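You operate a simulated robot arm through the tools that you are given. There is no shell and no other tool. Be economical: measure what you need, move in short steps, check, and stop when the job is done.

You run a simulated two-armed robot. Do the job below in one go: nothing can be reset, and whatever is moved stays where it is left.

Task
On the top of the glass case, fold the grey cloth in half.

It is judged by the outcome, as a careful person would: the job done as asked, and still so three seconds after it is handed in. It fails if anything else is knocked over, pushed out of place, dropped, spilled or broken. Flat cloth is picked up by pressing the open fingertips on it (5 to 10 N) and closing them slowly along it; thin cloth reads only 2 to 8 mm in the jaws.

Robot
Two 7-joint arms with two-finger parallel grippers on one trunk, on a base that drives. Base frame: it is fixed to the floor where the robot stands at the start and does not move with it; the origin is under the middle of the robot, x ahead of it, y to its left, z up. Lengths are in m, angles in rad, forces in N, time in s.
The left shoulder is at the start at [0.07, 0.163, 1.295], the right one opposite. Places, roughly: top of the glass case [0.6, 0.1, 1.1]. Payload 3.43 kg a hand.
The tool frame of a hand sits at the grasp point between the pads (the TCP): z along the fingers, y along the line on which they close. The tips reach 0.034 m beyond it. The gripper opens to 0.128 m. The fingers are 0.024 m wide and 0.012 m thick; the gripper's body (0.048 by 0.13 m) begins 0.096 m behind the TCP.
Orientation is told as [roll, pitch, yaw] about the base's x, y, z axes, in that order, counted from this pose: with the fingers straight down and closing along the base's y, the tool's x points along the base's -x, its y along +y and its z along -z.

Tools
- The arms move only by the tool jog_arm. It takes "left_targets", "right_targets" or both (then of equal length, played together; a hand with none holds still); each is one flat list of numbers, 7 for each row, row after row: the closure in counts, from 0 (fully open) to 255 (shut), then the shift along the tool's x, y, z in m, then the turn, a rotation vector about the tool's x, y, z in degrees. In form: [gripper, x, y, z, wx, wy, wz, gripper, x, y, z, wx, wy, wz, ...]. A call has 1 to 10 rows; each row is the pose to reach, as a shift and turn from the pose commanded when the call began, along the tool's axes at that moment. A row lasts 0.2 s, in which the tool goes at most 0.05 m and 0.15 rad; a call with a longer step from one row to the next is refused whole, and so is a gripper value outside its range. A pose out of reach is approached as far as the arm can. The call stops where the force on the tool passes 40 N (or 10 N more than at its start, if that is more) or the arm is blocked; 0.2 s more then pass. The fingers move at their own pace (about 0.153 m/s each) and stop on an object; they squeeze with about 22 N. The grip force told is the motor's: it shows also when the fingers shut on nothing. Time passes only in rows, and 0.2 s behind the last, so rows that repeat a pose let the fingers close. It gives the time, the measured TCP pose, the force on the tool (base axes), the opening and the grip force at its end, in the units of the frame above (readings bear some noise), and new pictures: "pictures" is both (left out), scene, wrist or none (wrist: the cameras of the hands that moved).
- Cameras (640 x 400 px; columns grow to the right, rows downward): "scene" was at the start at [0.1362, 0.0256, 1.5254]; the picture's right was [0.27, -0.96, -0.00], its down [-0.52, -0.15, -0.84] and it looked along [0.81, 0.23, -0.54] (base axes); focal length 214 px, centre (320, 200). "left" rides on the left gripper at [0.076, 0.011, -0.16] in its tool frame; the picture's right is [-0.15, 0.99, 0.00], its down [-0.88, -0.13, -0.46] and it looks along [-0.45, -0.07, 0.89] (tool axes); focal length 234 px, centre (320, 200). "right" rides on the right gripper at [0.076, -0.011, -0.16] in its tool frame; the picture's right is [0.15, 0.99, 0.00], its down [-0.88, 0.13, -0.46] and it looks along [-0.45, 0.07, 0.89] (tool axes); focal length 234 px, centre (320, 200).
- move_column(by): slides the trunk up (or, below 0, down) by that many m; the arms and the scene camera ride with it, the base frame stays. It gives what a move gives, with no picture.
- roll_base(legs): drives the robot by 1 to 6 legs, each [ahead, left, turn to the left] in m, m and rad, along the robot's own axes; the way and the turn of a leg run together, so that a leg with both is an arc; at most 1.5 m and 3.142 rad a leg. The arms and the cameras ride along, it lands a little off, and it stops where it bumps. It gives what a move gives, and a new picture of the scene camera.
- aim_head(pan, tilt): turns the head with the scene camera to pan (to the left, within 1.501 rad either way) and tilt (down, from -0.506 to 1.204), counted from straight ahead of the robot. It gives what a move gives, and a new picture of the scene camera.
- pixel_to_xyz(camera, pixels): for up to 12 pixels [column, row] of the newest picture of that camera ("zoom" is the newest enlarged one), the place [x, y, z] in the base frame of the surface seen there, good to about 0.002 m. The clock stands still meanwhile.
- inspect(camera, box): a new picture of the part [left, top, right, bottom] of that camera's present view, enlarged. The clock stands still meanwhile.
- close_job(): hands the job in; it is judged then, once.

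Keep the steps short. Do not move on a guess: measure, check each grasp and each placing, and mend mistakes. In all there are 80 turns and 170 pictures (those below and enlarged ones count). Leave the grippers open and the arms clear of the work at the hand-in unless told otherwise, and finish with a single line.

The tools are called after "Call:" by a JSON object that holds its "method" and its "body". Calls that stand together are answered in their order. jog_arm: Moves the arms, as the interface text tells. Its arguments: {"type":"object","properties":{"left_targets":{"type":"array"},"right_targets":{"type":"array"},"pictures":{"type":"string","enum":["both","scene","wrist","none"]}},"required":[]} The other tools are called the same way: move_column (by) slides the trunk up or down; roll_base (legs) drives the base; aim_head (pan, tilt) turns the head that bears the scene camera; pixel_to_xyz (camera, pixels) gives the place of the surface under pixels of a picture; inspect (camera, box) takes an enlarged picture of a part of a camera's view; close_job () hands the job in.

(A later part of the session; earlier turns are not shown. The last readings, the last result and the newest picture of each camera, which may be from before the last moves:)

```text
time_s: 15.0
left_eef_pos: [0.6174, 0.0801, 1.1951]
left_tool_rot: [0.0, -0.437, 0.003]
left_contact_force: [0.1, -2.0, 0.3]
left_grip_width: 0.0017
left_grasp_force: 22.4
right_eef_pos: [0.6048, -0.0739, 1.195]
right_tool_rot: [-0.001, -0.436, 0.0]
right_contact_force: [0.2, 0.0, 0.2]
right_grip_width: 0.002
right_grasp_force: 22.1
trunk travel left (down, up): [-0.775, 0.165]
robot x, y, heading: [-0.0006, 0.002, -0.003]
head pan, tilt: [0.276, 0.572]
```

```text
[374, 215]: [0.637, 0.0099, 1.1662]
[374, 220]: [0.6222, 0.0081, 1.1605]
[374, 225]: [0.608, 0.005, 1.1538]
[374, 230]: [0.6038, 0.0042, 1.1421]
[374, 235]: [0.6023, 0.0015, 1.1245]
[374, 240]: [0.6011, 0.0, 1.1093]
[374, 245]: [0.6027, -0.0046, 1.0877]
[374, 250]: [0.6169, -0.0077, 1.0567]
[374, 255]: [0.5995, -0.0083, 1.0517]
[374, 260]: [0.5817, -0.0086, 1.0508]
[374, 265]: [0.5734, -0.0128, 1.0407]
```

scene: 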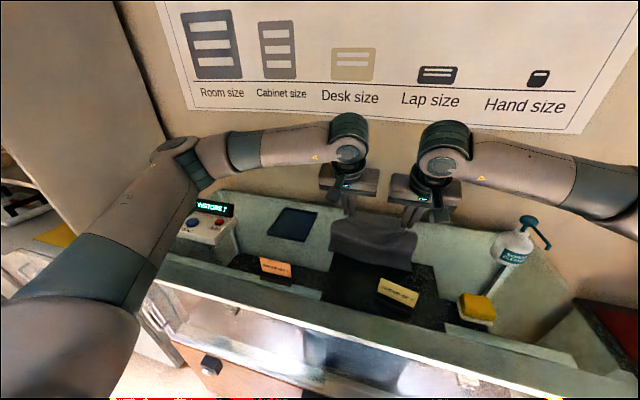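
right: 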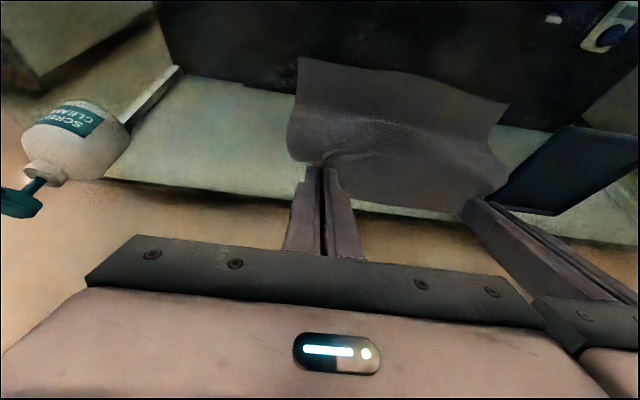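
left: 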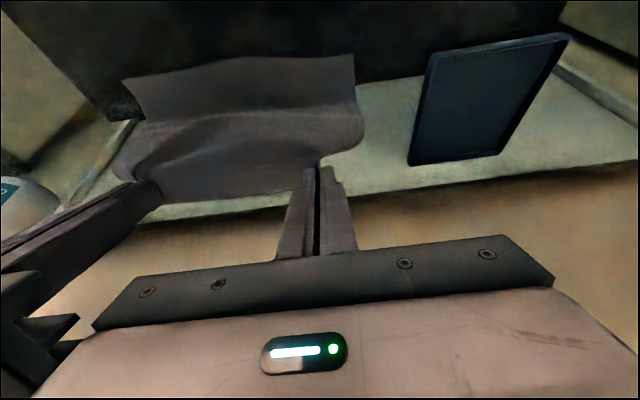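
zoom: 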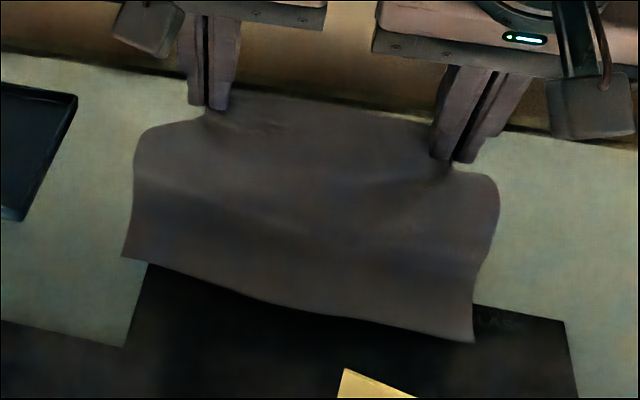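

The pinch makes the cloth leave the jaws toward the robot, so more forward tilt is needed for it to turn over. I'll tilt both hands to 50° about the tips. Then I'll lower to about 4 cm above x≈0.605, which clears the yellow sign at x≈0.46.

Call:
{"method": "jog_arm", "body": {"left_targets": [255, 0.0047, 0, 0.0004, 0, -8, 0, 255, 0.0094, 0, 0.0013, 0, -16, 0, 255, 0.0144, 0, 0.0032, 0, -24.5, 0, 255, 0.0319, 0, 0.0171, 0, -25, 0, 255, 0.0494, 0, 0.031, 0, -25, 0, 255, 0.056, 0, 0.0445, 0, -25, 0, 255, 0.0621, 0, 0.0581, 0, -25, 0, 255, 0.0621, 0, 0.0581, 0, -25, 0], "right_targets": [255, 0.0047, 0, 0.0004, 0, -8, 0, 255, 0.0094, 0, 0.0013, 0, -16, 0, 255, 0.0144, 0, 0.0032, 0, -24.5, 0, 255, 0.0319, 0, 0.0171, 0, -25, 0, 255, 0.0494, 0, 0.031, 0, -25, 0, 255, 0.056, 0, 0.0445, 0, -25, 0, 255, 0.0621, 0, 0.0581, 0, -25, 0, 255, 0.0621, 0, 0.0581, 0, -25, 0]}}

Call:
{"method": "inspect", "body": {"camera": "scene", "box": [310, 190, 440, 285]}}

Call:
{"method": "pixel_to_xyz", "body": {"camera": "scene", "pixels": [[374, 228], [374, 232], [374, 236], [374, 240], [374, 244], [374, 248], [374, 252], [374, 256], [374, 260], [374, 264], [374, 268]]}}

```text
time_s: 16.8
left_eef_pos: [0.5851, 0.0789, 1.1154]
left_tool_rot: [0.001, -0.874, 0.003]
left_contact_force: [0.2, -1.2, -0.5]
left_grip_width: 0.0021
left_grasp_force: 21.6
right_eef_pos: [0.5736, -0.0737, 1.1166]
right_tool_rot: [0.001, -0.873, 0.0]
right_contact_force: [-0.7, 0.7, -0.7]
right_grip_width: 0.0016
right_grasp_force: 21.8
trunk travel left (down, up): [-0.775, 0.165]
robot x, y, heading: [-0.0018, -0.0005, 0.003]
head pan, tilt: [0.276, 0.572]
```

scene: 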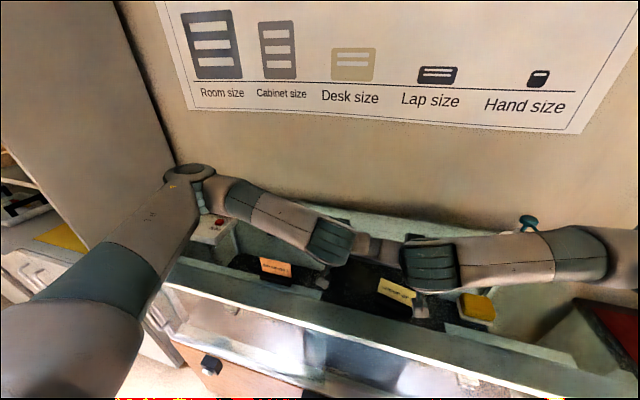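
right: 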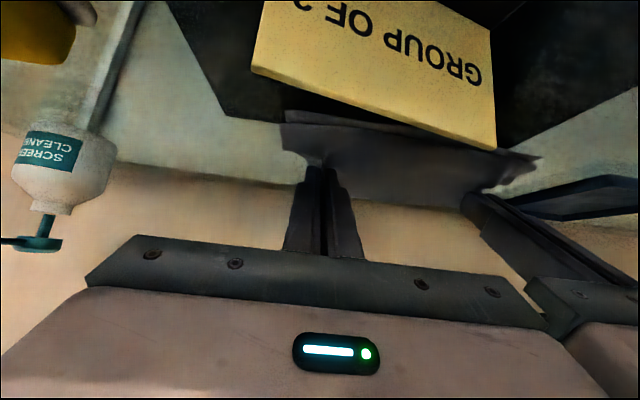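
left: 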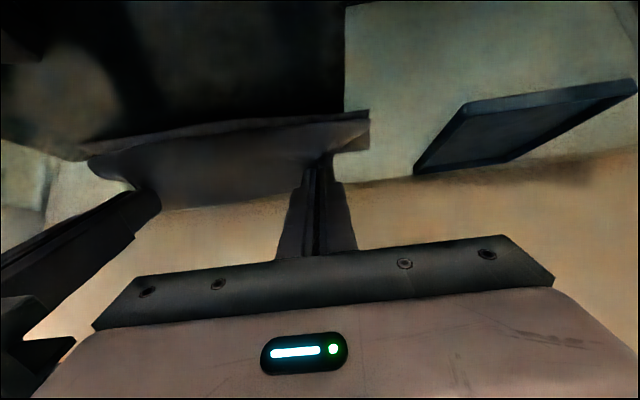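

```text
4.21 times, centred on (375, 238) of scene
```

zoom: 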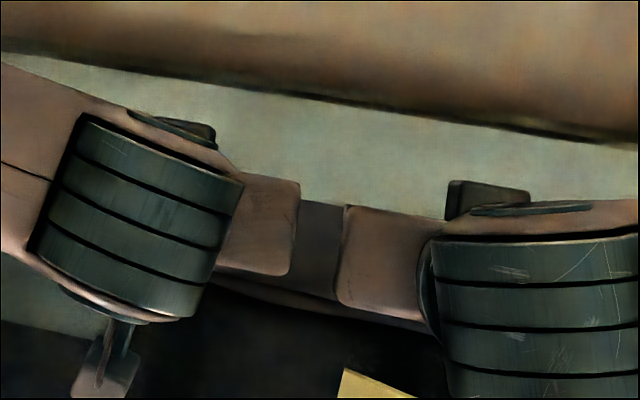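

```text
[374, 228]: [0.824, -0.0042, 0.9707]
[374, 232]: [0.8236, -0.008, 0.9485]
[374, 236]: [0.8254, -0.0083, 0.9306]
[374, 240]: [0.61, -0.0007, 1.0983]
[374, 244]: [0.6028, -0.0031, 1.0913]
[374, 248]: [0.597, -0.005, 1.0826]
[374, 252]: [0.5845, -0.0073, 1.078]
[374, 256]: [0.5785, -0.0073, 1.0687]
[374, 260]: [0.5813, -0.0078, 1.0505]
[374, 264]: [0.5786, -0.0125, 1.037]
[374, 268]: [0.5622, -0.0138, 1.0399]
```

The cloth now leaves the jaws sloping down at 45° with only a short belly at x≈0.578. Letting go should let the springy edge flip over. To align the edge with the near edge at x≈0.57, I'll move 2.5 cm forward and slightly down, then open and back out along the fingers.

Call:
{"method": "jog_arm", "body": {"left_targets": [255, -0.005, 0, 0.012, 0, 0, 0, 255, -0.01, 0, 0.0243, 0, 0, 0, 255, -0.01, 0, 0.0243, 0, 0, 0, 210, -0.008, 0, 0.015, 0, 0, 0, 200, -0.008, 0, -0.01, 0, 0, 0, 200, -0.008, 0, -0.045, 0, 0, 0, 200, -0.012, 0, -0.08, 0, 0, 0], "right_targets": [255, -0.005, 0, 0.012, 0, 0, 0, 255, -0.01, 0, 0.0243, 0, 0, 0, 255, -0.01, 0, 0.0243, 0, 0, 0, 210, -0.008, 0, 0.015, 0, 0, 0, 200, -0.008, 0, -0.01, 0, 0, 0, 200, -0.008, 0, -0.045, 0, 0, 0, 200, -0.012, 0, -0.08, 0, 0, 0]}}

Call:
{"method": "inspect", "body": {"camera": "scene", "box": [310, 190, 440, 285]}}

```text
time_s: 18.4
left_eef_pos: [0.5307, 0.0798, 1.1769]
left_tool_rot: [-0.002, -0.874, 0.001]
left_contact_force: [-0.1, -0.4, 0.1]
left_grip_width: 0.0274
left_grasp_force: 0.1
right_eef_pos: [0.5161, -0.074, 1.1782]
right_tool_rot: [0.0, -0.876, 0.0]
right_contact_force: [-1.4, 0.0, -0.2]
right_grip_width: 0.0277
right_grasp_force: 0.0
trunk travel left (down, up): [-0.775, 0.165]
robot x, y, heading: [-0.0009, 0.0017, 0.005]
head pan, tilt: [0.276, 0.572]
```

scene: 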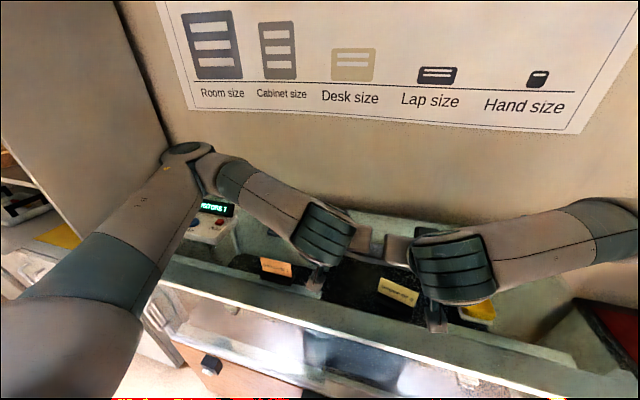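
right: 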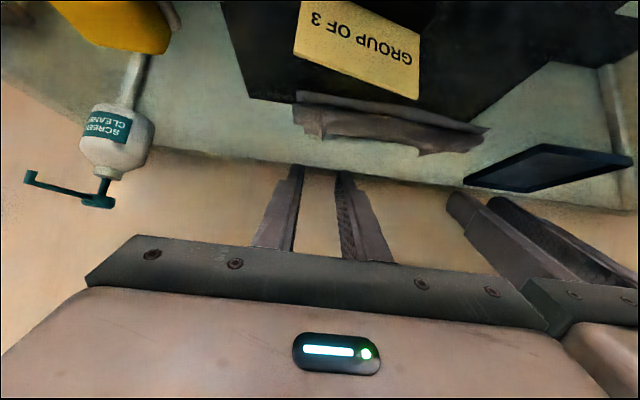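
left: 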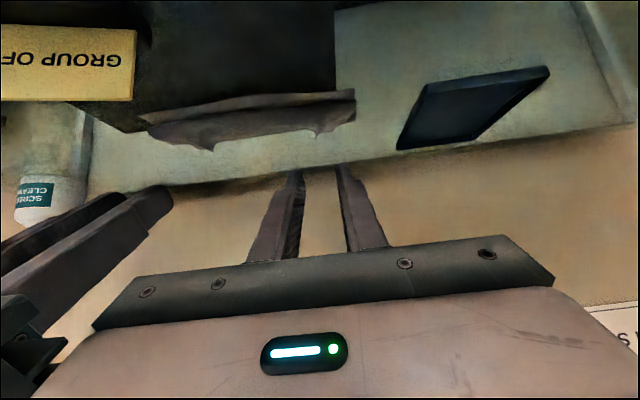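

```text
4.21 times, centred on (375, 238) of scene
```

zoom: 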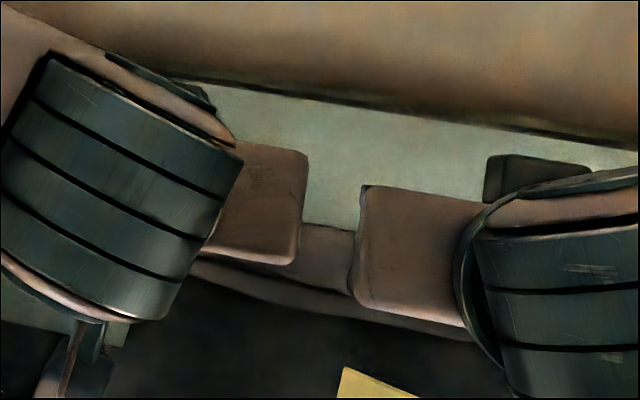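

The hands are free but they block the view. I'll raise them, level them and move them apart to look at the result.

Call:
{"method": "jog_arm", "body": {"left_targets": [200, -0.03, 0.01, -0.025, 0, 0, 0, 200, -0.06, 0.03, -0.05, 0, 8, 0, 200, -0.077, 0.06, -0.064, 0, 16, 0, 200, -0.077, 0.09, -0.064, 0, 24, 0, 200, -0.077, 0.12, -0.064, 0, 32, 0, 200, -0.077, 0.15, -0.064, 0, 40, 0, 200, -0.077, 0.17, -0.064, 0, 48, 0, 200, -0.077, 0.17, -0.064, 0, 50, 0], "right_targets": [200, -0.03, -0.01, -0.025, 0, 0, 0, 200, -0.06, -0.03, -0.05, 0, 8, 0, 200, -0.077, -0.06, -0.064, 0, 16, 0, 200, -0.077, -0.09, -0.064, 0, 24, 0, 200, -0.077, -0.12, -0.064, 0, 32, 0, 200, -0.077, -0.13, -0.064, 0, 40, 0, 200, -0.077, -0.13, -0.064, 0, 48, 0, 200, -0.077, -0.13, -0.064, 0, 50, 0]}}

Call:
{"method": "inspect", "body": {"camera": "scene", "box": [310, 190, 440, 285]}}

```text
time_s: 20.2
left_eef_pos: [0.5342, 0.248, 1.2774]
left_tool_rot: [0.001, 0.0, -0.001]
left_contact_force: [-0.5, -0.1, 0.8]
left_grip_width: 0.0279
left_grasp_force: 0.0
right_eef_pos: [0.5188, -0.2059, 1.2756]
right_tool_rot: [0.0, 0.0, 0.002]
right_contact_force: [-0.4, 0.1, 0.3]
right_grip_width: 0.0276
right_grasp_force: 0.0
trunk travel left (down, up): [-0.775, 0.165]
robot x, y, heading: [-0.0007, -0.0004, -0.001]
head pan, tilt: [0.276, 0.572]
```

scene: 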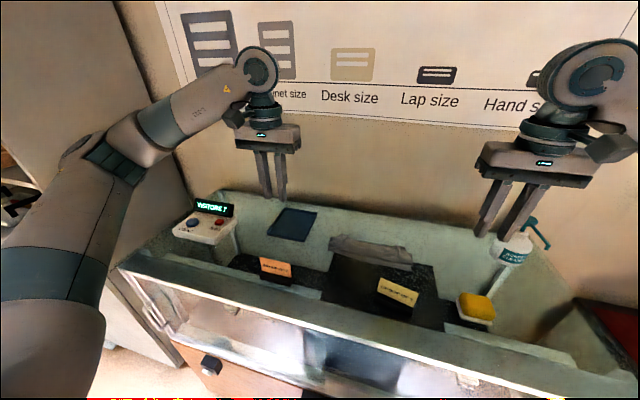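
right: 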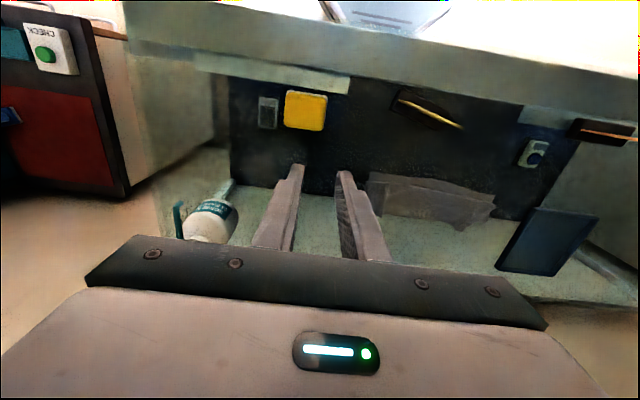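
left: 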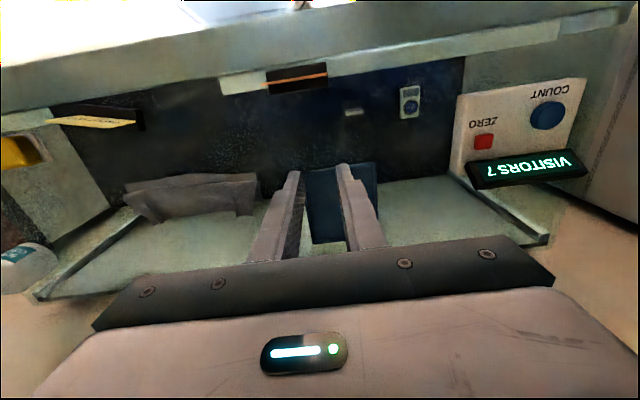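

```text
4.21 times, centred on (375, 238) of scene
```

zoom: 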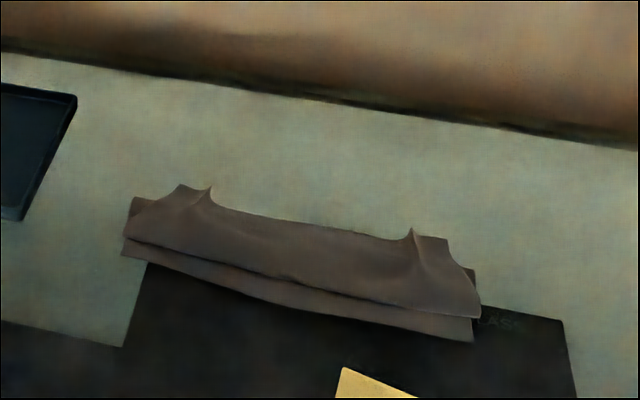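

It settled as a Z fold: the held edge lies at the back, with a second fold in front. I'll measure it.

Call:
{"method": "pixel_to_xyz", "body": {"camera": "zoom", "pixels": [[300, 228], [300, 245], [300, 265], [300, 278], [300, 290], [300, 300], [135, 200], [128, 240], [205, 195], [413, 235], [470, 275], [478, 312]]}}

```text
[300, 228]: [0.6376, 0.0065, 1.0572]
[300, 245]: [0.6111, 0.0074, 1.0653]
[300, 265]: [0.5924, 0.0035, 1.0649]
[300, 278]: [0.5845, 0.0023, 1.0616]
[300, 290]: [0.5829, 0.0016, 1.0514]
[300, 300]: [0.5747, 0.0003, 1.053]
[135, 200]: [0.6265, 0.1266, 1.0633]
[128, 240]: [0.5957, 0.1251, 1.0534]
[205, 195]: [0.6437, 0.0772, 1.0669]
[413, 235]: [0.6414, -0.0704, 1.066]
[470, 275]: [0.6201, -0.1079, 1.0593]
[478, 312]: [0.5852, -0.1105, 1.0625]
```

The far edge is on top at x≈0.64 with two standing ridges, at about (0.643, 0.077) and (0.641, -0.070). New plan: regrip those ridges, lift the whole cloth so it hangs, then set its bottom edge down. Laying half toward the robot and bringing the held edge back over it avoids any flipping. First I'll bring the hands above the ridges.

Call:
{"method": "jog_arm", "body": {"left_targets": [195, -0.02, -0.034, 0.01, 0, 0, 0, 195, -0.04, -0.068, 0.03, 0, 0, 0, 195, -0.06, -0.102, 0.05, 0, 0, 0, 195, -0.08, -0.137, 0.07, 0, 0, 0, 195, -0.1, -0.171, 0.09, 0, 0, 0, 195, -0.1, -0.171, 0.117, 0, 0, 0, 195, -0.1, -0.171, 0.117, 0, 0, 0], "right_targets": [195, -0.022, 0.027, 0.01, 0, 0, 0, 195, -0.044, 0.054, 0.03, 0, 0, 0, 195, -0.066, 0.081, 0.05, 0, 0, 0, 195, -0.088, 0.108, 0.07, 0, 0, 0, 195, -0.112, 0.135, 0.09, 0, 0, 0, 195, -0.112, 0.135, 0.116, 0, 0, 0, 195, -0.112, 0.135, 0.116, 0, 0, 0], "pictures": "wrist"}}

Call:
{"method": "inspect", "body": {"camera": "left", "box": [180, 60, 440, 220]}}

Call:
{"method": "inspect", "body": {"camera": "right", "box": [200, 60, 460, 220]}}

```text
time_s: 21.8
left_eef_pos: [0.6329, 0.0778, 1.1585]
left_tool_rot: [0.0, -0.002, 0.003]
left_contact_force: [-0.3, -0.2, -0.1]
left_grip_width: 0.0301
left_grasp_force: 0.0
right_eef_pos: [0.6319, -0.0696, 1.1597]
right_tool_rot: [-0.001, -0.001, -0.001]
right_contact_force: [-0.4, -0.3, 0.0]
right_grip_width: 0.0302
right_grasp_force: 0.1
trunk travel left (down, up): [-0.775, 0.165]
robot x, y, heading: [-0.0004, 0.002, -0.001]
head pan, tilt: [0.276, 0.572]
```

right: 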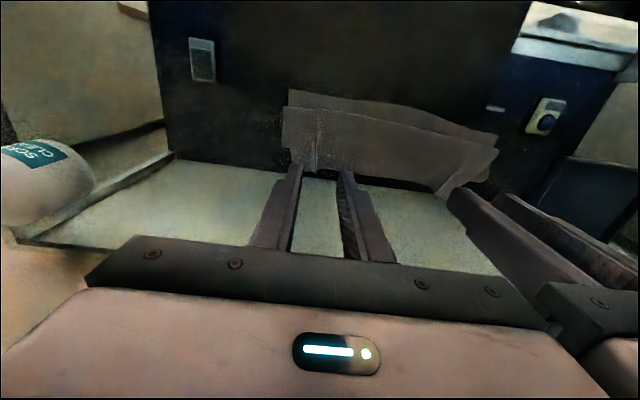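
left: 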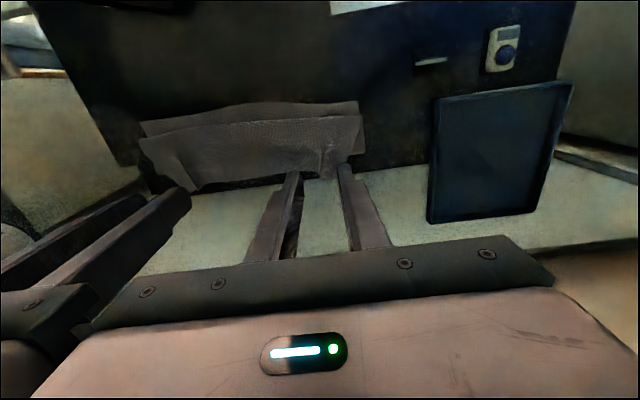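

```text
2.46 times, centred on (310, 140) of left
```

zoom: 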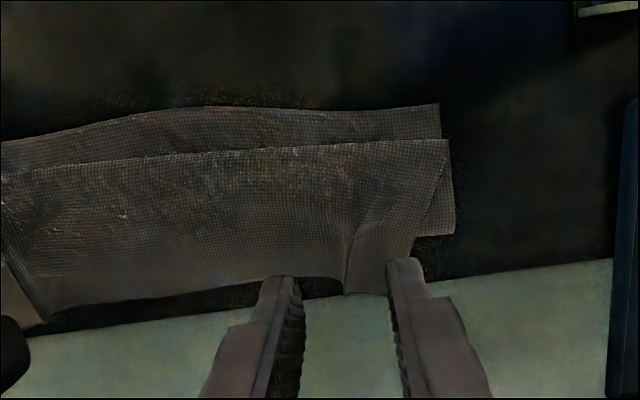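

```text
2.46 times, centred on (330, 140) of right
```

zoom: 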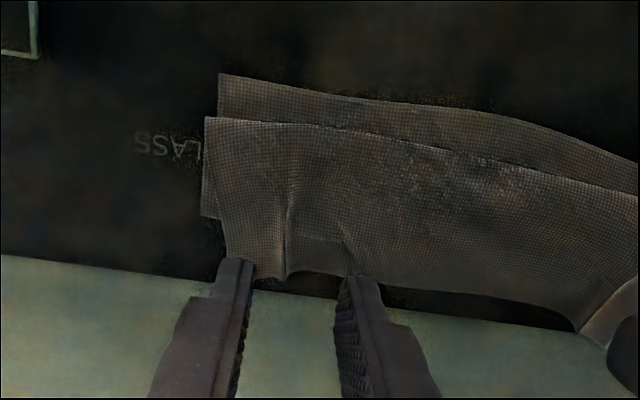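

Call:
{"method": "pixel_to_xyz", "body": {"camera": "zoom", "pixels": [[285, 272], [285, 240], [240, 262], [320, 265], [400, 285], [215, 213], [310, 240], [235, 230]]}}

Call:
{"method": "pixel_to_xyz", "body": {"camera": "left", "pixels": [[320, 174], [333, 176], [322, 160], [340, 160], [300, 168], [260, 178], [363, 152], [310, 160]]}}

```text
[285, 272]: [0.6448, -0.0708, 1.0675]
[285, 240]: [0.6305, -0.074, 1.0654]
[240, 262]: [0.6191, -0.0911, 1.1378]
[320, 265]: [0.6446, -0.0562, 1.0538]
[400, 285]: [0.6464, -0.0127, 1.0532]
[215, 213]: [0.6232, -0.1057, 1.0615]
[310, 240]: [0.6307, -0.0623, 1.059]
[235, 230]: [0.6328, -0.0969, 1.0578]
```

```text
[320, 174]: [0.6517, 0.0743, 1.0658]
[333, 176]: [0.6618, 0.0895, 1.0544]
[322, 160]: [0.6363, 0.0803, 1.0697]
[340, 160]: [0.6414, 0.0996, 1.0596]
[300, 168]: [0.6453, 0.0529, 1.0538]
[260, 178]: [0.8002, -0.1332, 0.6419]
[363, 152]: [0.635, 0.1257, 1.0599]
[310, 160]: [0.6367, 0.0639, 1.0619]
```

The ridges are clear: left (0.648, 0.076), right (0.644, -0.072), tops near z 1.067. I'll straddle them with the tips at z≈1.056, lowering gently.

Call:
{"method": "jog_arm", "body": {"left_targets": [195, -0.017, -0.002, 0.02, 0, 0, 0, 195, -0.017, -0.002, 0.045, 0, 0, 0, 195, -0.017, -0.002, 0.06, 0, 0, 0, 195, -0.017, -0.002, 0.066, 0, 0, 0, 195, -0.017, -0.002, 0.069, 0, 0, 0, 195, -0.017, -0.002, 0.069, 0, 0, 0], "right_targets": [195, -0.013, -0.002, 0.02, 0, 0, 0, 195, -0.013, -0.002, 0.045, 0, 0, 0, 195, -0.013, -0.002, 0.06, 0, 0, 0, 195, -0.013, -0.002, 0.066, 0, 0, 0, 195, -0.013, -0.002, 0.07, 0, 0, 0, 195, -0.013, -0.002, 0.07, 0, 0, 0], "pictures": "wrist"}}

```text
time_s: 23.2
left_eef_pos: [0.6481, 0.0759, 1.0907]
left_tool_rot: [0.001, 0.001, 0.002]
left_contact_force: [-0.1, -0.1, -0.1]
left_grip_width: 0.0301
left_grasp_force: 0.1
right_eef_pos: [0.6436, -0.0711, 1.089]
right_tool_rot: [-0.001, 0.0, -0.001]
right_contact_force: [-0.6, -0.6, 0.0]
right_grip_width: 0.0299
right_grasp_force: 0.1
trunk travel left (down, up): [-0.775, 0.165]
robot x, y, heading: [-0.0038, 0.0026, -0.001]
head pan, tilt: [0.276, 0.572]
```

right: 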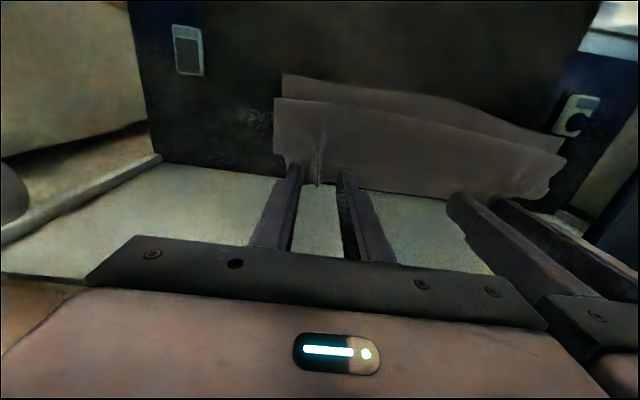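
left: 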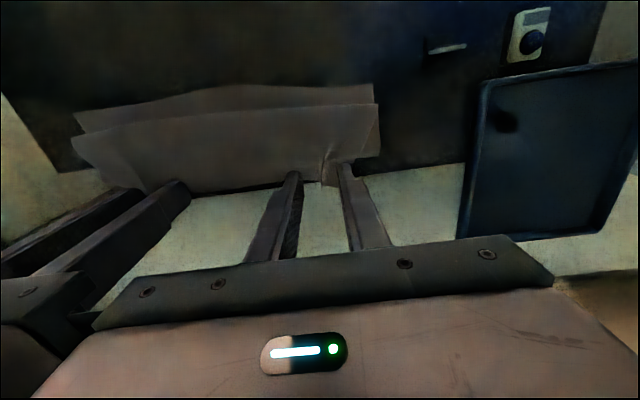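

Both ridges sit between the fingers, with no load yet. I'll lower 1.5 mm more and close slowly.

Call:
{"method": "jog_arm", "body": {"left_targets": [195, 0, 0, 0.0025, 0, 0, 0, 205, 0, 0, 0.0025, 0, 0, 0, 213, 0, 0, 0.0025, 0, 0, 0, 221, 0, 0, 0.0025, 0, 0, 0, 229, 0, 0, 0.0025, 0, 0, 0, 237, 0, 0, 0.0025, 0, 0, 0, 245, 0, 0, 0.0025, 0, 0, 0, 255, 0, 0, 0.0025, 0, 0, 0, 255, 0, 0, 0.0025, 0, 0, 0], "right_targets": [195, 0, 0, 0.0015, 0, 0, 0, 205, 0, 0, 0.0015, 0, 0, 0, 213, 0, 0, 0.0015, 0, 0, 0, 221, 0, 0, 0.0015, 0, 0, 0, 229, 0, 0, 0.0015, 0, 0, 0, 237, 0, 0, 0.0015, 0, 0, 0, 245, 0, 0, 0.0015, 0, 0, 0, 255, 0, 0, 0.0015, 0, 0, 0, 255, 0, 0, 0.0015, 0, 0, 0], "pictures": "wrist"}}

```text
time_s: 25.2
left_eef_pos: [0.649, 0.0763, 1.0875]
left_tool_rot: [0.001, 0.0, 0.002]
left_contact_force: [-0.1, -4.2, -0.2]
left_grip_width: 0.0019
left_grasp_force: 22.0
right_eef_pos: [0.6435, -0.0708, 1.0881]
right_tool_rot: [0.0, 0.001, 0.0]
right_contact_force: [0.1, 3.4, -0.6]
right_grip_width: 0.0018
right_grasp_force: 22.2
trunk travel left (down, up): [-0.775, 0.165]
robot x, y, heading: [0.0021, -0.0008, 0.003]
head pan, tilt: [0.276, 0.572]
```

right: 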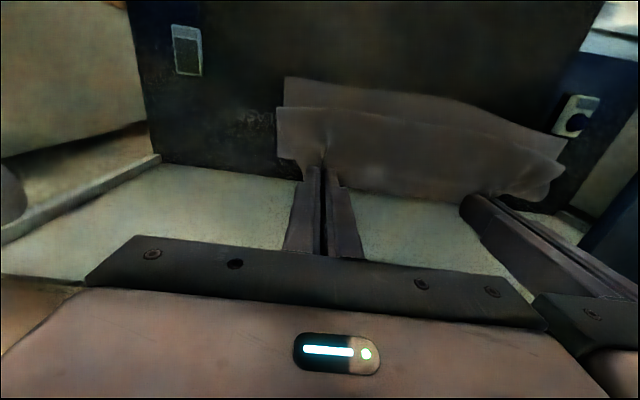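
left: 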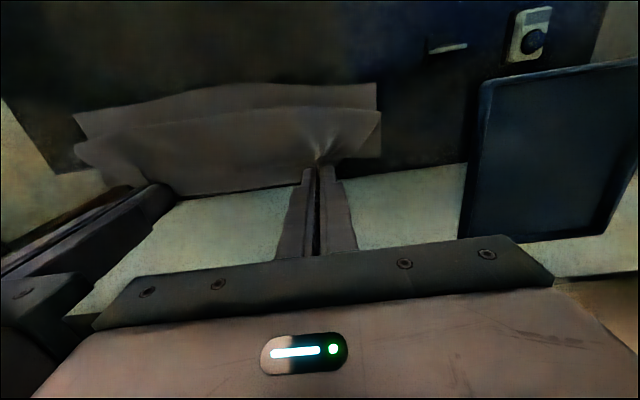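

Both hands grip (1.9 and 1.8 mm). I'll lift straight up about 20 cm so the cloth hangs free.

Call:
{"method": "jog_arm", "body": {"left_targets": [255, 0, 0, -0.03, 0, 0, 0, 255, 0, 0, -0.065, 0, 0, 0, 255, 0, 0, -0.1, 0, 0, 0, 255, 0, 0, -0.135, 0, 0, 0, 255, 0, 0, -0.17, 0, 0, 0, 255, 0, 0, -0.205, 0, 0, 0, 255, 0, 0, -0.205, 0, 0, 0, 255, 0, 0, -0.205, 0, 0, 0], "right_targets": [255, 0, 0, -0.03, 0, 0, 0, 255, 0, 0, -0.065, 0, 0, 0, 255, 0, 0, -0.1, 0, 0, 0, 255, 0, 0, -0.135, 0, 0, 0, 255, 0, 0, -0.17, 0, 0, 0, 255, 0, 0, -0.205, 0, 0, 0, 255, 0, 0, -0.205, 0, 0, 0, 255, 0, 0, -0.205, 0, 0, 0]}}

Call:
{"method": "pixel_to_xyz", "body": {"camera": "scene", "pixels": [[374, 185], [374, 195], [374, 205], [374, 215], [374, 225], [374, 235], [374, 245]]}}

Call:
{"method": "inspect", "body": {"camera": "scene", "box": [300, 150, 450, 290]}}

```text
time_s: 27.0
left_eef_pos: [0.6488, 0.0763, 1.2952]
left_tool_rot: [0.0, 0.002, 0.002]
left_contact_force: [0.5, -6.2, -0.3]
left_grip_width: 0.0018
left_grasp_force: 21.9
right_eef_pos: [0.6442, -0.071, 1.2929]
right_tool_rot: [0.0, 0.001, 0.001]
right_contact_force: [-0.4, 6.4, 0.3]
right_grip_width: 0.0018
right_grasp_force: 21.4
trunk travel left (down, up): [-0.775, 0.165]
robot x, y, heading: [-0.001, -0.0024, -0.001]
head pan, tilt: [0.276, 0.572]
```

scene: 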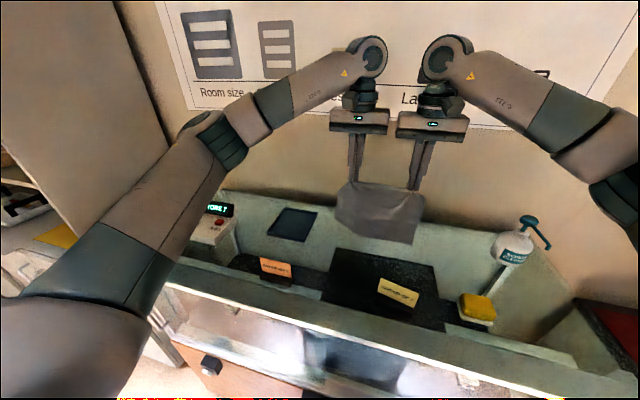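
right: 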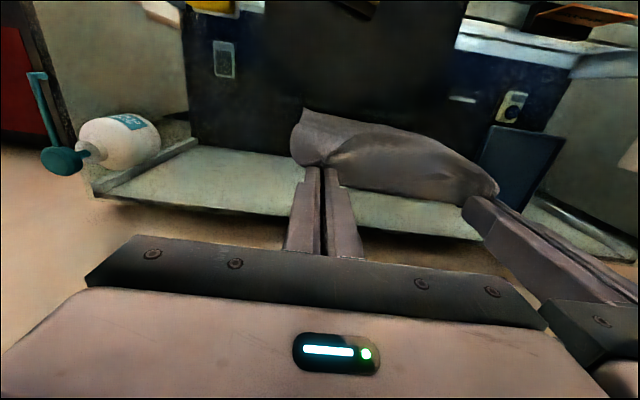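
left: 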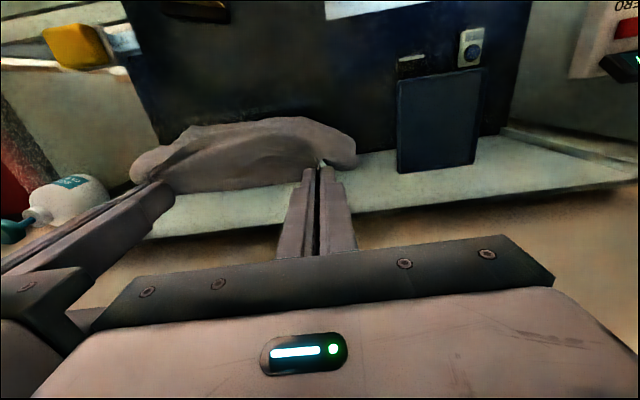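

```text
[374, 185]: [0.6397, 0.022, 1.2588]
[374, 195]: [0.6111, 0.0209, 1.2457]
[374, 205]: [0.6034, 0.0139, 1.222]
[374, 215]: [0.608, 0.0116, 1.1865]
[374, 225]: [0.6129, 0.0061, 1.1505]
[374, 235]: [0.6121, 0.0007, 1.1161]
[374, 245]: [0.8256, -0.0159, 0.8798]
```

```text
2.86 times, centred on (375, 220) of scene
```

zoom: 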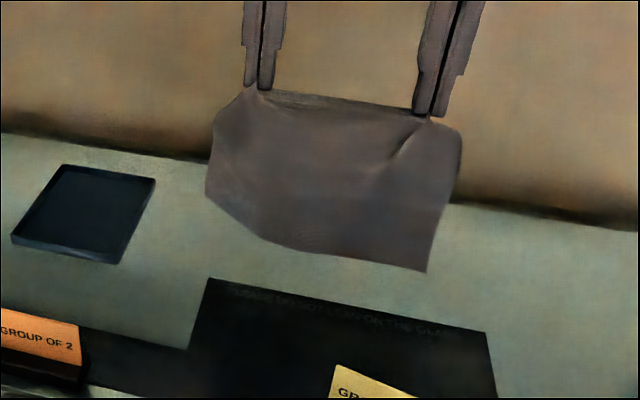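

The cloth hangs freely, with its bottom edge near x≈0.612, z≈1.105. I'll carry it 8 cm forward, then lower 6 cm until the bottom edge just touches the glass at x≈0.69.

Call:
{"method": "jog_arm", "body": {"left_targets": [255, -0.02, 0, 0, 0, 0, 0, 255, -0.04, 0, 0, 0, 0, 0, 255, -0.06, 0, 0, 0, 0, 0, 255, -0.08, 0, 0, 0, 0, 0, 255, -0.08, 0, 0.015, 0, 0, 0, 255, -0.08, 0, 0.03, 0, 0, 0, 255, -0.08, 0, 0.045, 0, 0, 0, 255, -0.08, 0, 0.058, 0, 0, 0, 255, -0.08, 0, 0.058, 0, 0, 0], "right_targets": [255, -0.02, 0, 0, 0, 0, 0, 255, -0.04, 0, 0, 0, 0, 0, 255, -0.06, 0, 0, 0, 0, 0, 255, -0.08, 0, 0, 0, 0, 0, 255, -0.08, 0, 0.015, 0, 0, 0, 255, -0.08, 0, 0.03, 0, 0, 0, 255, -0.08, 0, 0.045, 0, 0, 0, 255, -0.08, 0, 0.058, 0, 0, 0, 255, -0.08, 0, 0.058, 0, 0, 0], "pictures": "scene"}}

Call:
{"method": "inspect", "body": {"camera": "scene", "box": [300, 150, 450, 290]}}

Call:
{"method": "pixel_to_xyz", "body": {"camera": "scene", "pixels": [[374, 185], [374, 190], [374, 195], [374, 200], [374, 205], [374, 210], [374, 215], [374, 220], [374, 225], [374, 230], [374, 235]]}}

```text
time_s: 29.0
left_eef_pos: [0.7286, 0.0771, 1.2343]
left_tool_rot: [0.001, 0.001, 0.0]
left_contact_force: [0.6, -7.5, -0.5]
left_grip_width: 0.002
left_grasp_force: 22.2
right_eef_pos: [0.7241, -0.071, 1.2359]
right_tool_rot: [0.001, 0.0, 0.0]
right_contact_force: [0.3, 7.7, -0.8]
right_grip_width: 0.0018
right_grasp_force: 22.0
trunk travel left (down, up): [-0.775, 0.165]
robot x, y, heading: [-0.0015, 0.0009, -0.005]
head pan, tilt: [0.276, 0.572]
```

scene: 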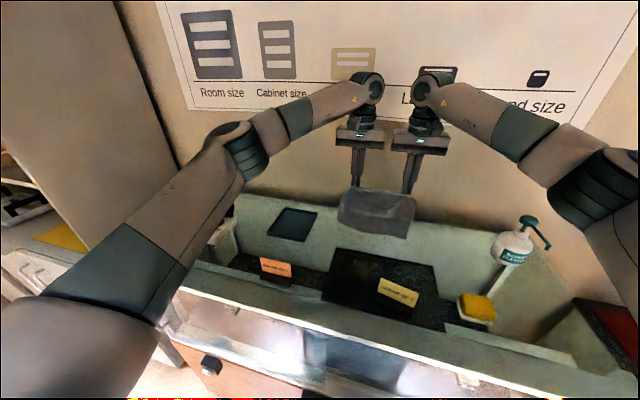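

```text
2.86 times, centred on (375, 220) of scene
```

zoom: 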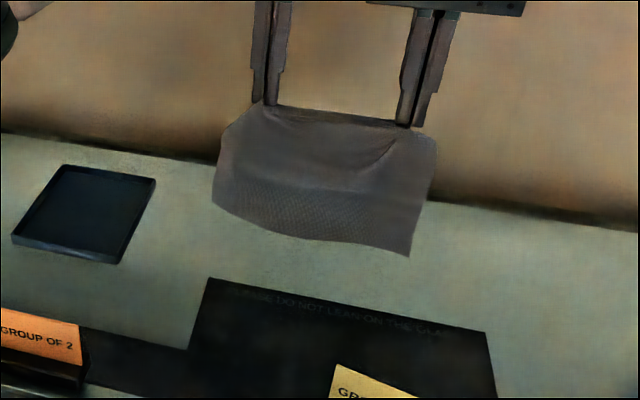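

```text
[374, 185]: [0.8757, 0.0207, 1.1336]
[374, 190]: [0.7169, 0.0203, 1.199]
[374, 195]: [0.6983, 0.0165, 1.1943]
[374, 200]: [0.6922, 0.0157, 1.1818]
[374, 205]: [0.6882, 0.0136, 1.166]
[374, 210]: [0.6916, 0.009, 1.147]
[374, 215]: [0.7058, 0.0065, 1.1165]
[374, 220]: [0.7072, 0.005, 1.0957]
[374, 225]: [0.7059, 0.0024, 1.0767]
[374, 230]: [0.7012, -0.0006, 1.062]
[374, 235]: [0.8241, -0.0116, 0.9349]
```

The bottom edge has just reached the glass at x≈0.70. I'll now move toward the robot while lowering, so the bottom part trails and lies down pointing away.

Call:
{"method": "jog_arm", "body": {"left_targets": [255, 0.015, 0, -0.006, 0, 0, 0, 255, 0.03, 0, 0, 0, 0, 0, 255, 0.045, 0, 0.01, 0, 0, 0, 255, 0.06, 0, 0.022, 0, 0, 0, 255, 0.075, 0, 0.036, 0, 0, 0, 255, 0.09, 0, 0.05, 0, 0, 0, 255, 0.09, 0, 0.05, 0, 0, 0], "right_targets": [255, 0.015, 0, -0.006, 0, 0, 0, 255, 0.03, 0, 0, 0, 0, 0, 255, 0.045, 0, 0.01, 0, 0, 0, 255, 0.06, 0, 0.022, 0, 0, 0, 255, 0.075, 0, 0.036, 0, 0, 0, 255, 0.09, 0, 0.05, 0, 0, 0, 255, 0.09, 0, 0.05, 0, 0, 0]}}

Call:
{"method": "inspect", "body": {"camera": "scene", "box": [300, 170, 450, 290]}}

Call:
{"method": "pixel_to_xyz", "body": {"camera": "scene", "pixels": [[374, 210], [374, 214], [374, 218], [374, 222], [374, 226], [374, 230], [374, 234], [374, 238], [374, 242], [374, 246], [374, 250]]}}

```text
time_s: 30.6
left_eef_pos: [0.6408, 0.0751, 1.185]
left_tool_rot: [0.0, 0.001, 0.003]
left_contact_force: [-0.3, -3.6, 0.7]
left_grip_width: 0.0018
left_grasp_force: 22.0
right_eef_pos: [0.6347, -0.0706, 1.1855]
right_tool_rot: [0.0, -0.001, 0.0]
right_contact_force: [-0.4, 4.9, 0.3]
right_grip_width: 0.002
right_grasp_force: 21.5
trunk travel left (down, up): [-0.775, 0.165]
robot x, y, heading: [0.0004, -0.0024, 0.004]
head pan, tilt: [0.276, 0.572]
```

scene: 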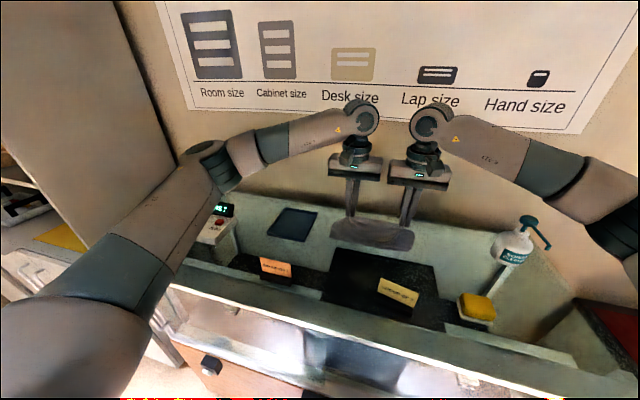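
right: 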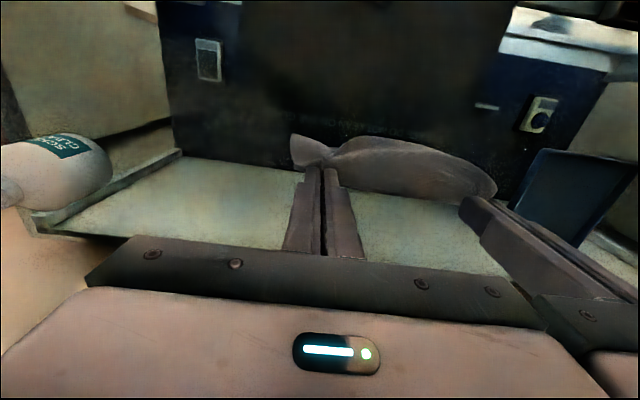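
left: 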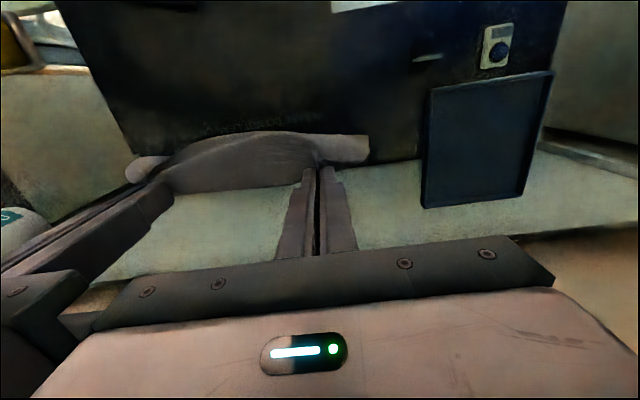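

```text
3.33 times, centred on (375, 230) of scene
```

zoom: 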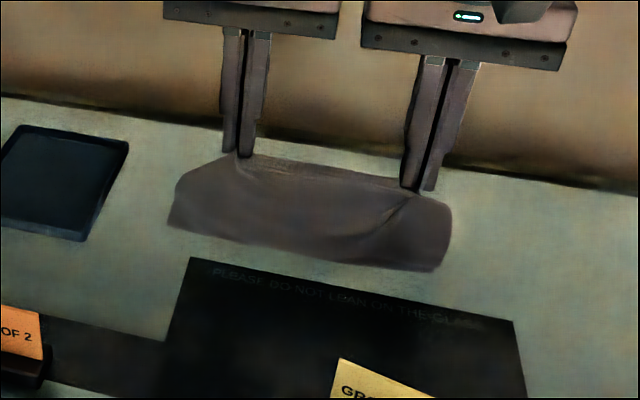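

```text
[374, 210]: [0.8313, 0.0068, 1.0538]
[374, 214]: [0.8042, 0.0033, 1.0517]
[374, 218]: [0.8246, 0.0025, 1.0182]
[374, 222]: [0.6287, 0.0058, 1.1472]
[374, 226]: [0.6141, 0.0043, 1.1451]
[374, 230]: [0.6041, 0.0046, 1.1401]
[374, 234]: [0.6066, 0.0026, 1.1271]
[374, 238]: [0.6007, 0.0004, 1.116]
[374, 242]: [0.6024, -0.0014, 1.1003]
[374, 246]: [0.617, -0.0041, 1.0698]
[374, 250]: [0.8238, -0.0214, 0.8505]
```

The lower part now trails away under the cloth, and the front bulge is at x≈0.602. I'll lower and then bring the held edge forward over the lower layer.

Call:
{"method": "jog_arm", "body": {"left_targets": [255, 0.006, 0, 0.015, 0, 0, 0, 255, 0.01, 0, 0.03, 0, 0, 0, 255, 0.006, 0, 0.042, 0, 0, 0, 255, -0.004, 0, 0.054, 0, 0, 0, 255, -0.016, 0, 0.064, 0, 0, 0, 255, -0.025, 0, 0.07, 0, 0, 0, 255, -0.025, 0, 0.07, 0, 0, 0], "right_targets": [255, 0.006, 0, 0.015, 0, 0, 0, 255, 0.01, 0, 0.03, 0, 0, 0, 255, 0.006, 0, 0.042, 0, 0, 0, 255, -0.004, 0, 0.054, 0, 0, 0, 255, -0.016, 0, 0.064, 0, 0, 0, 255, -0.025, 0, 0.07, 0, 0, 0, 255, -0.025, 0, 0.07, 0, 0, 0]}}

Call:
{"method": "inspect", "body": {"camera": "scene", "box": [310, 190, 440, 285]}}

Call:
{"method": "inspect", "body": {"camera": "right", "box": [240, 90, 540, 270]}}

Call:
{"method": "pixel_to_xyz", "body": {"camera": "scene", "pixels": [[374, 222], [374, 226], [374, 230], [374, 234], [374, 238], [374, 242], [374, 246], [374, 250], [374, 254]]}}

```text
time_s: 32.2
left_eef_pos: [0.6639, 0.0769, 1.1168]
left_tool_rot: [-0.001, 0.001, 0.001]
left_contact_force: [-1.1, -6.1, -0.7]
left_grip_width: 0.002
left_grasp_force: 21.5
right_eef_pos: [0.6589, -0.0711, 1.1159]
right_tool_rot: [0.0, 0.001, 0.0]
right_contact_force: [-0.5, 5.9, 0.4]
right_grip_width: 0.0019
right_grasp_force: 22.2
trunk travel left (down, up): [-0.775, 0.165]
robot x, y, heading: [-0.0004, -0.0053, -0.003]
head pan, tilt: [0.276, 0.572]
```

scene: 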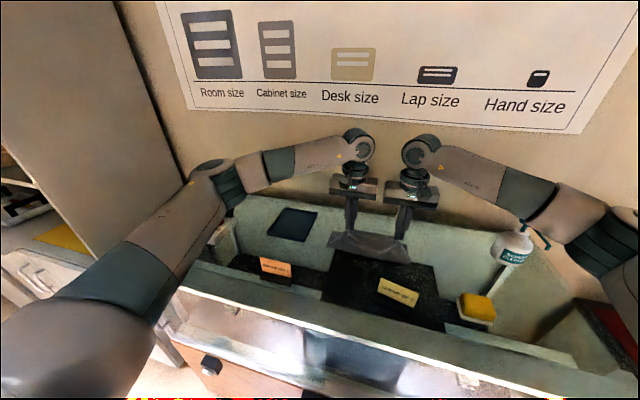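
right: 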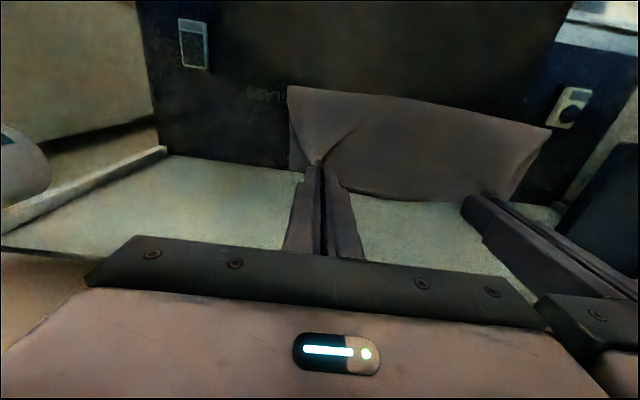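
left: 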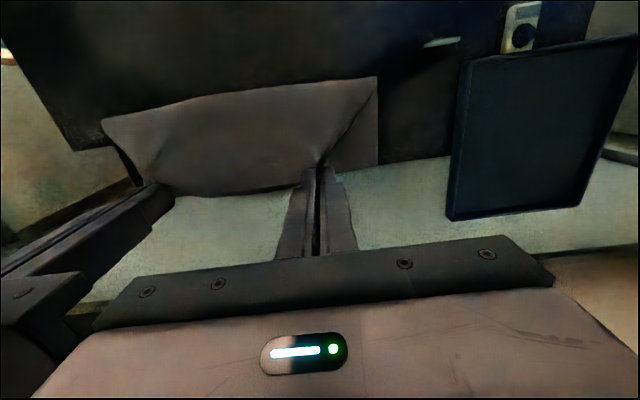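

```text
4.21 times, centred on (375, 238) of scene
```

zoom: 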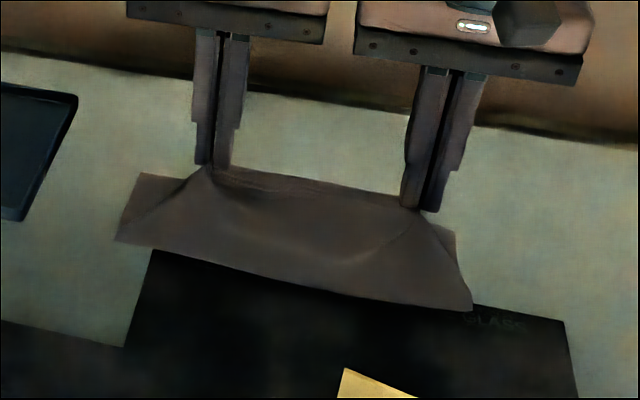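

```text
2.13 times, centred on (390, 180) of right
```

zoom: 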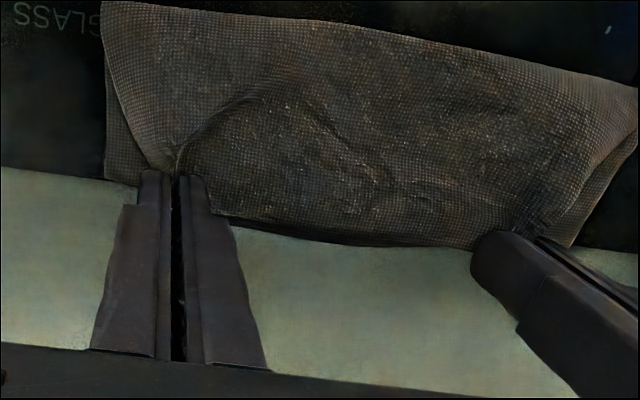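

```text
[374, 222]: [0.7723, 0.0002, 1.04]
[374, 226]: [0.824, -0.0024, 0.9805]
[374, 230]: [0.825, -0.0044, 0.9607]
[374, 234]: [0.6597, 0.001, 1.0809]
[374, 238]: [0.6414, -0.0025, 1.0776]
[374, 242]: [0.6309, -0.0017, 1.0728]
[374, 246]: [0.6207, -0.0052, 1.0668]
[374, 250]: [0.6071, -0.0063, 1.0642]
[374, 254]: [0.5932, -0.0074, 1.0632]
```

That is a clean fold in progress, with the crease at x≈0.588. I'll find where the lower layer's edge lies.

Call:
{"method": "pixel_to_xyz", "body": {"camera": "zoom", "pixels": [[112, 175], [128, 180], [560, 240], [110, 150], [350, 240], [105, 8], [630, 90], [400, 28]]}}

Call:
{"method": "pixel_to_xyz", "body": {"camera": "left", "pixels": [[376, 162], [360, 166], [376, 120], [375, 80], [250, 192], [108, 122], [250, 90]]}}

Call:
{"method": "inspect", "body": {"camera": "left", "box": [90, 70, 390, 250]}}

```text
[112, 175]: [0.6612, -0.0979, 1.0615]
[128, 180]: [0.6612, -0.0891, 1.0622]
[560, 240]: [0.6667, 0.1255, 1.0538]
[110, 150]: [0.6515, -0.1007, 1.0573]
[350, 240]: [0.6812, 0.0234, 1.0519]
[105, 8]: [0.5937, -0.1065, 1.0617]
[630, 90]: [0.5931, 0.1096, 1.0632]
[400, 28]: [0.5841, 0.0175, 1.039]
```

```text
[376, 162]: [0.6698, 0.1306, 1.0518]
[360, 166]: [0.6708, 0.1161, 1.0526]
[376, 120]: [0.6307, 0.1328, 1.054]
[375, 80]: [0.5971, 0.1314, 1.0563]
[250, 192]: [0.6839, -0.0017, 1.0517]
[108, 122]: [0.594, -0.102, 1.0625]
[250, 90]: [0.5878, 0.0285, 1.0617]
```

```text
2.13 times, centred on (240, 160) of left
```

zoom: 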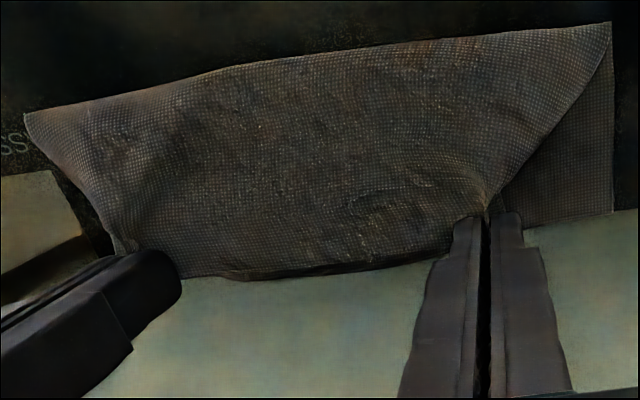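

The lower edge lies at x≈0.67 (corners) to 0.684 (middle), and the lower layer sits about 1 cm to the left of the held edge. I'll move forward 4 mm and left 10 mm and lower until light contact.

Call:
{"method": "jog_arm", "body": {"left_targets": [255, -0.002, 0.005, 0.006, 0, 0, 0, 255, -0.004, 0.01, 0.013, 0, 0, 0, 255, -0.004, 0.01, 0.019, 0, 0, 0, 255, -0.004, 0.01, 0.024, 0, 0, 0, 255, -0.004, 0.01, 0.027, 0, 0, 0, 255, -0.004, 0.01, 0.027, 0, 0, 0], "right_targets": [255, -0.002, 0.005, 0.006, 0, 0, 0, 255, -0.005, 0.01, 0.013, 0, 0, 0, 255, -0.005, 0.01, 0.019, 0, 0, 0, 255, -0.005, 0.01, 0.024, 0, 0, 0, 255, -0.005, 0.01, 0.026, 0, 0, 0, 255, -0.005, 0.01, 0.026, 0, 0, 0], "pictures": "wrist"}}

Call:
{"method": "inspect", "body": {"camera": "left", "box": [90, 70, 390, 250]}}

Call:
{"method": "inspect", "body": {"camera": "right", "box": [240, 70, 540, 250]}}

```text
time_s: 33.6
left_eef_pos: [0.6677, 0.0854, 1.0881]
left_tool_rot: [-0.001, 0.001, 0.002]
left_contact_force: [-0.1, -6.1, 0.1]
left_grip_width: 0.002
left_grasp_force: 21.8
right_eef_pos: [0.6647, -0.0605, 1.089]
right_tool_rot: [0.001, 0.0, -0.001]
right_contact_force: [0.6, 7.3, 0.0]
right_grip_width: 0.0019
right_grasp_force: 22.0
trunk travel left (down, up): [-0.775, 0.165]
robot x, y, heading: [0.0015, 0.0006, 0.005]
head pan, tilt: [0.276, 0.572]
```

right: 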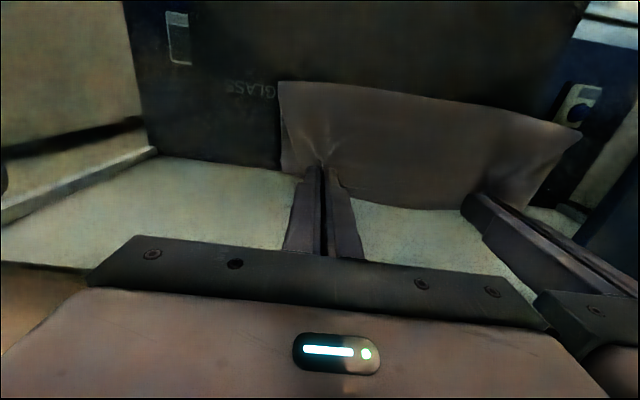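
left: 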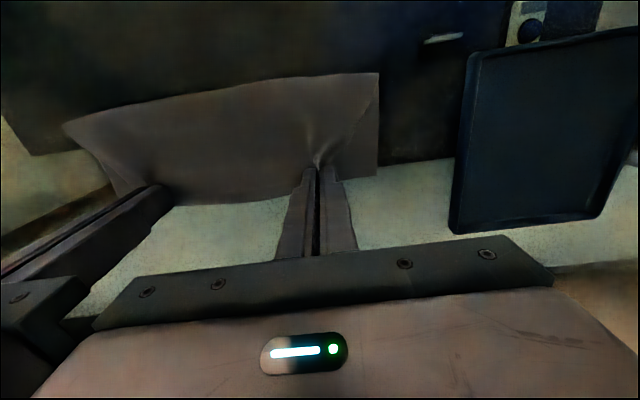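

```text
2.13 times, centred on (240, 160) of left
```

zoom: 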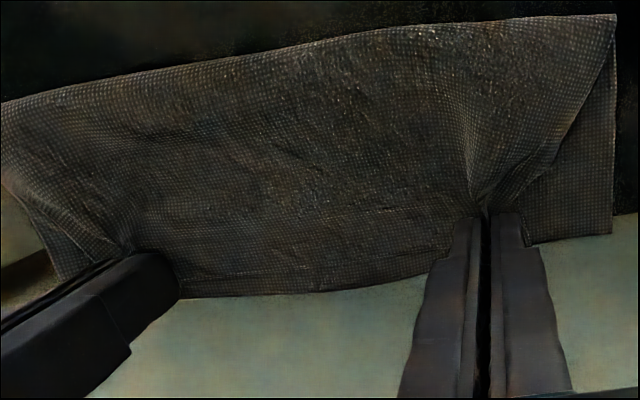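

```text
2.13 times, centred on (390, 160) of right
```

zoom: 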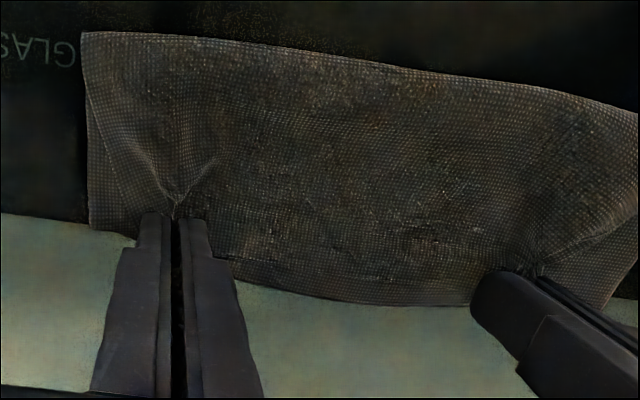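

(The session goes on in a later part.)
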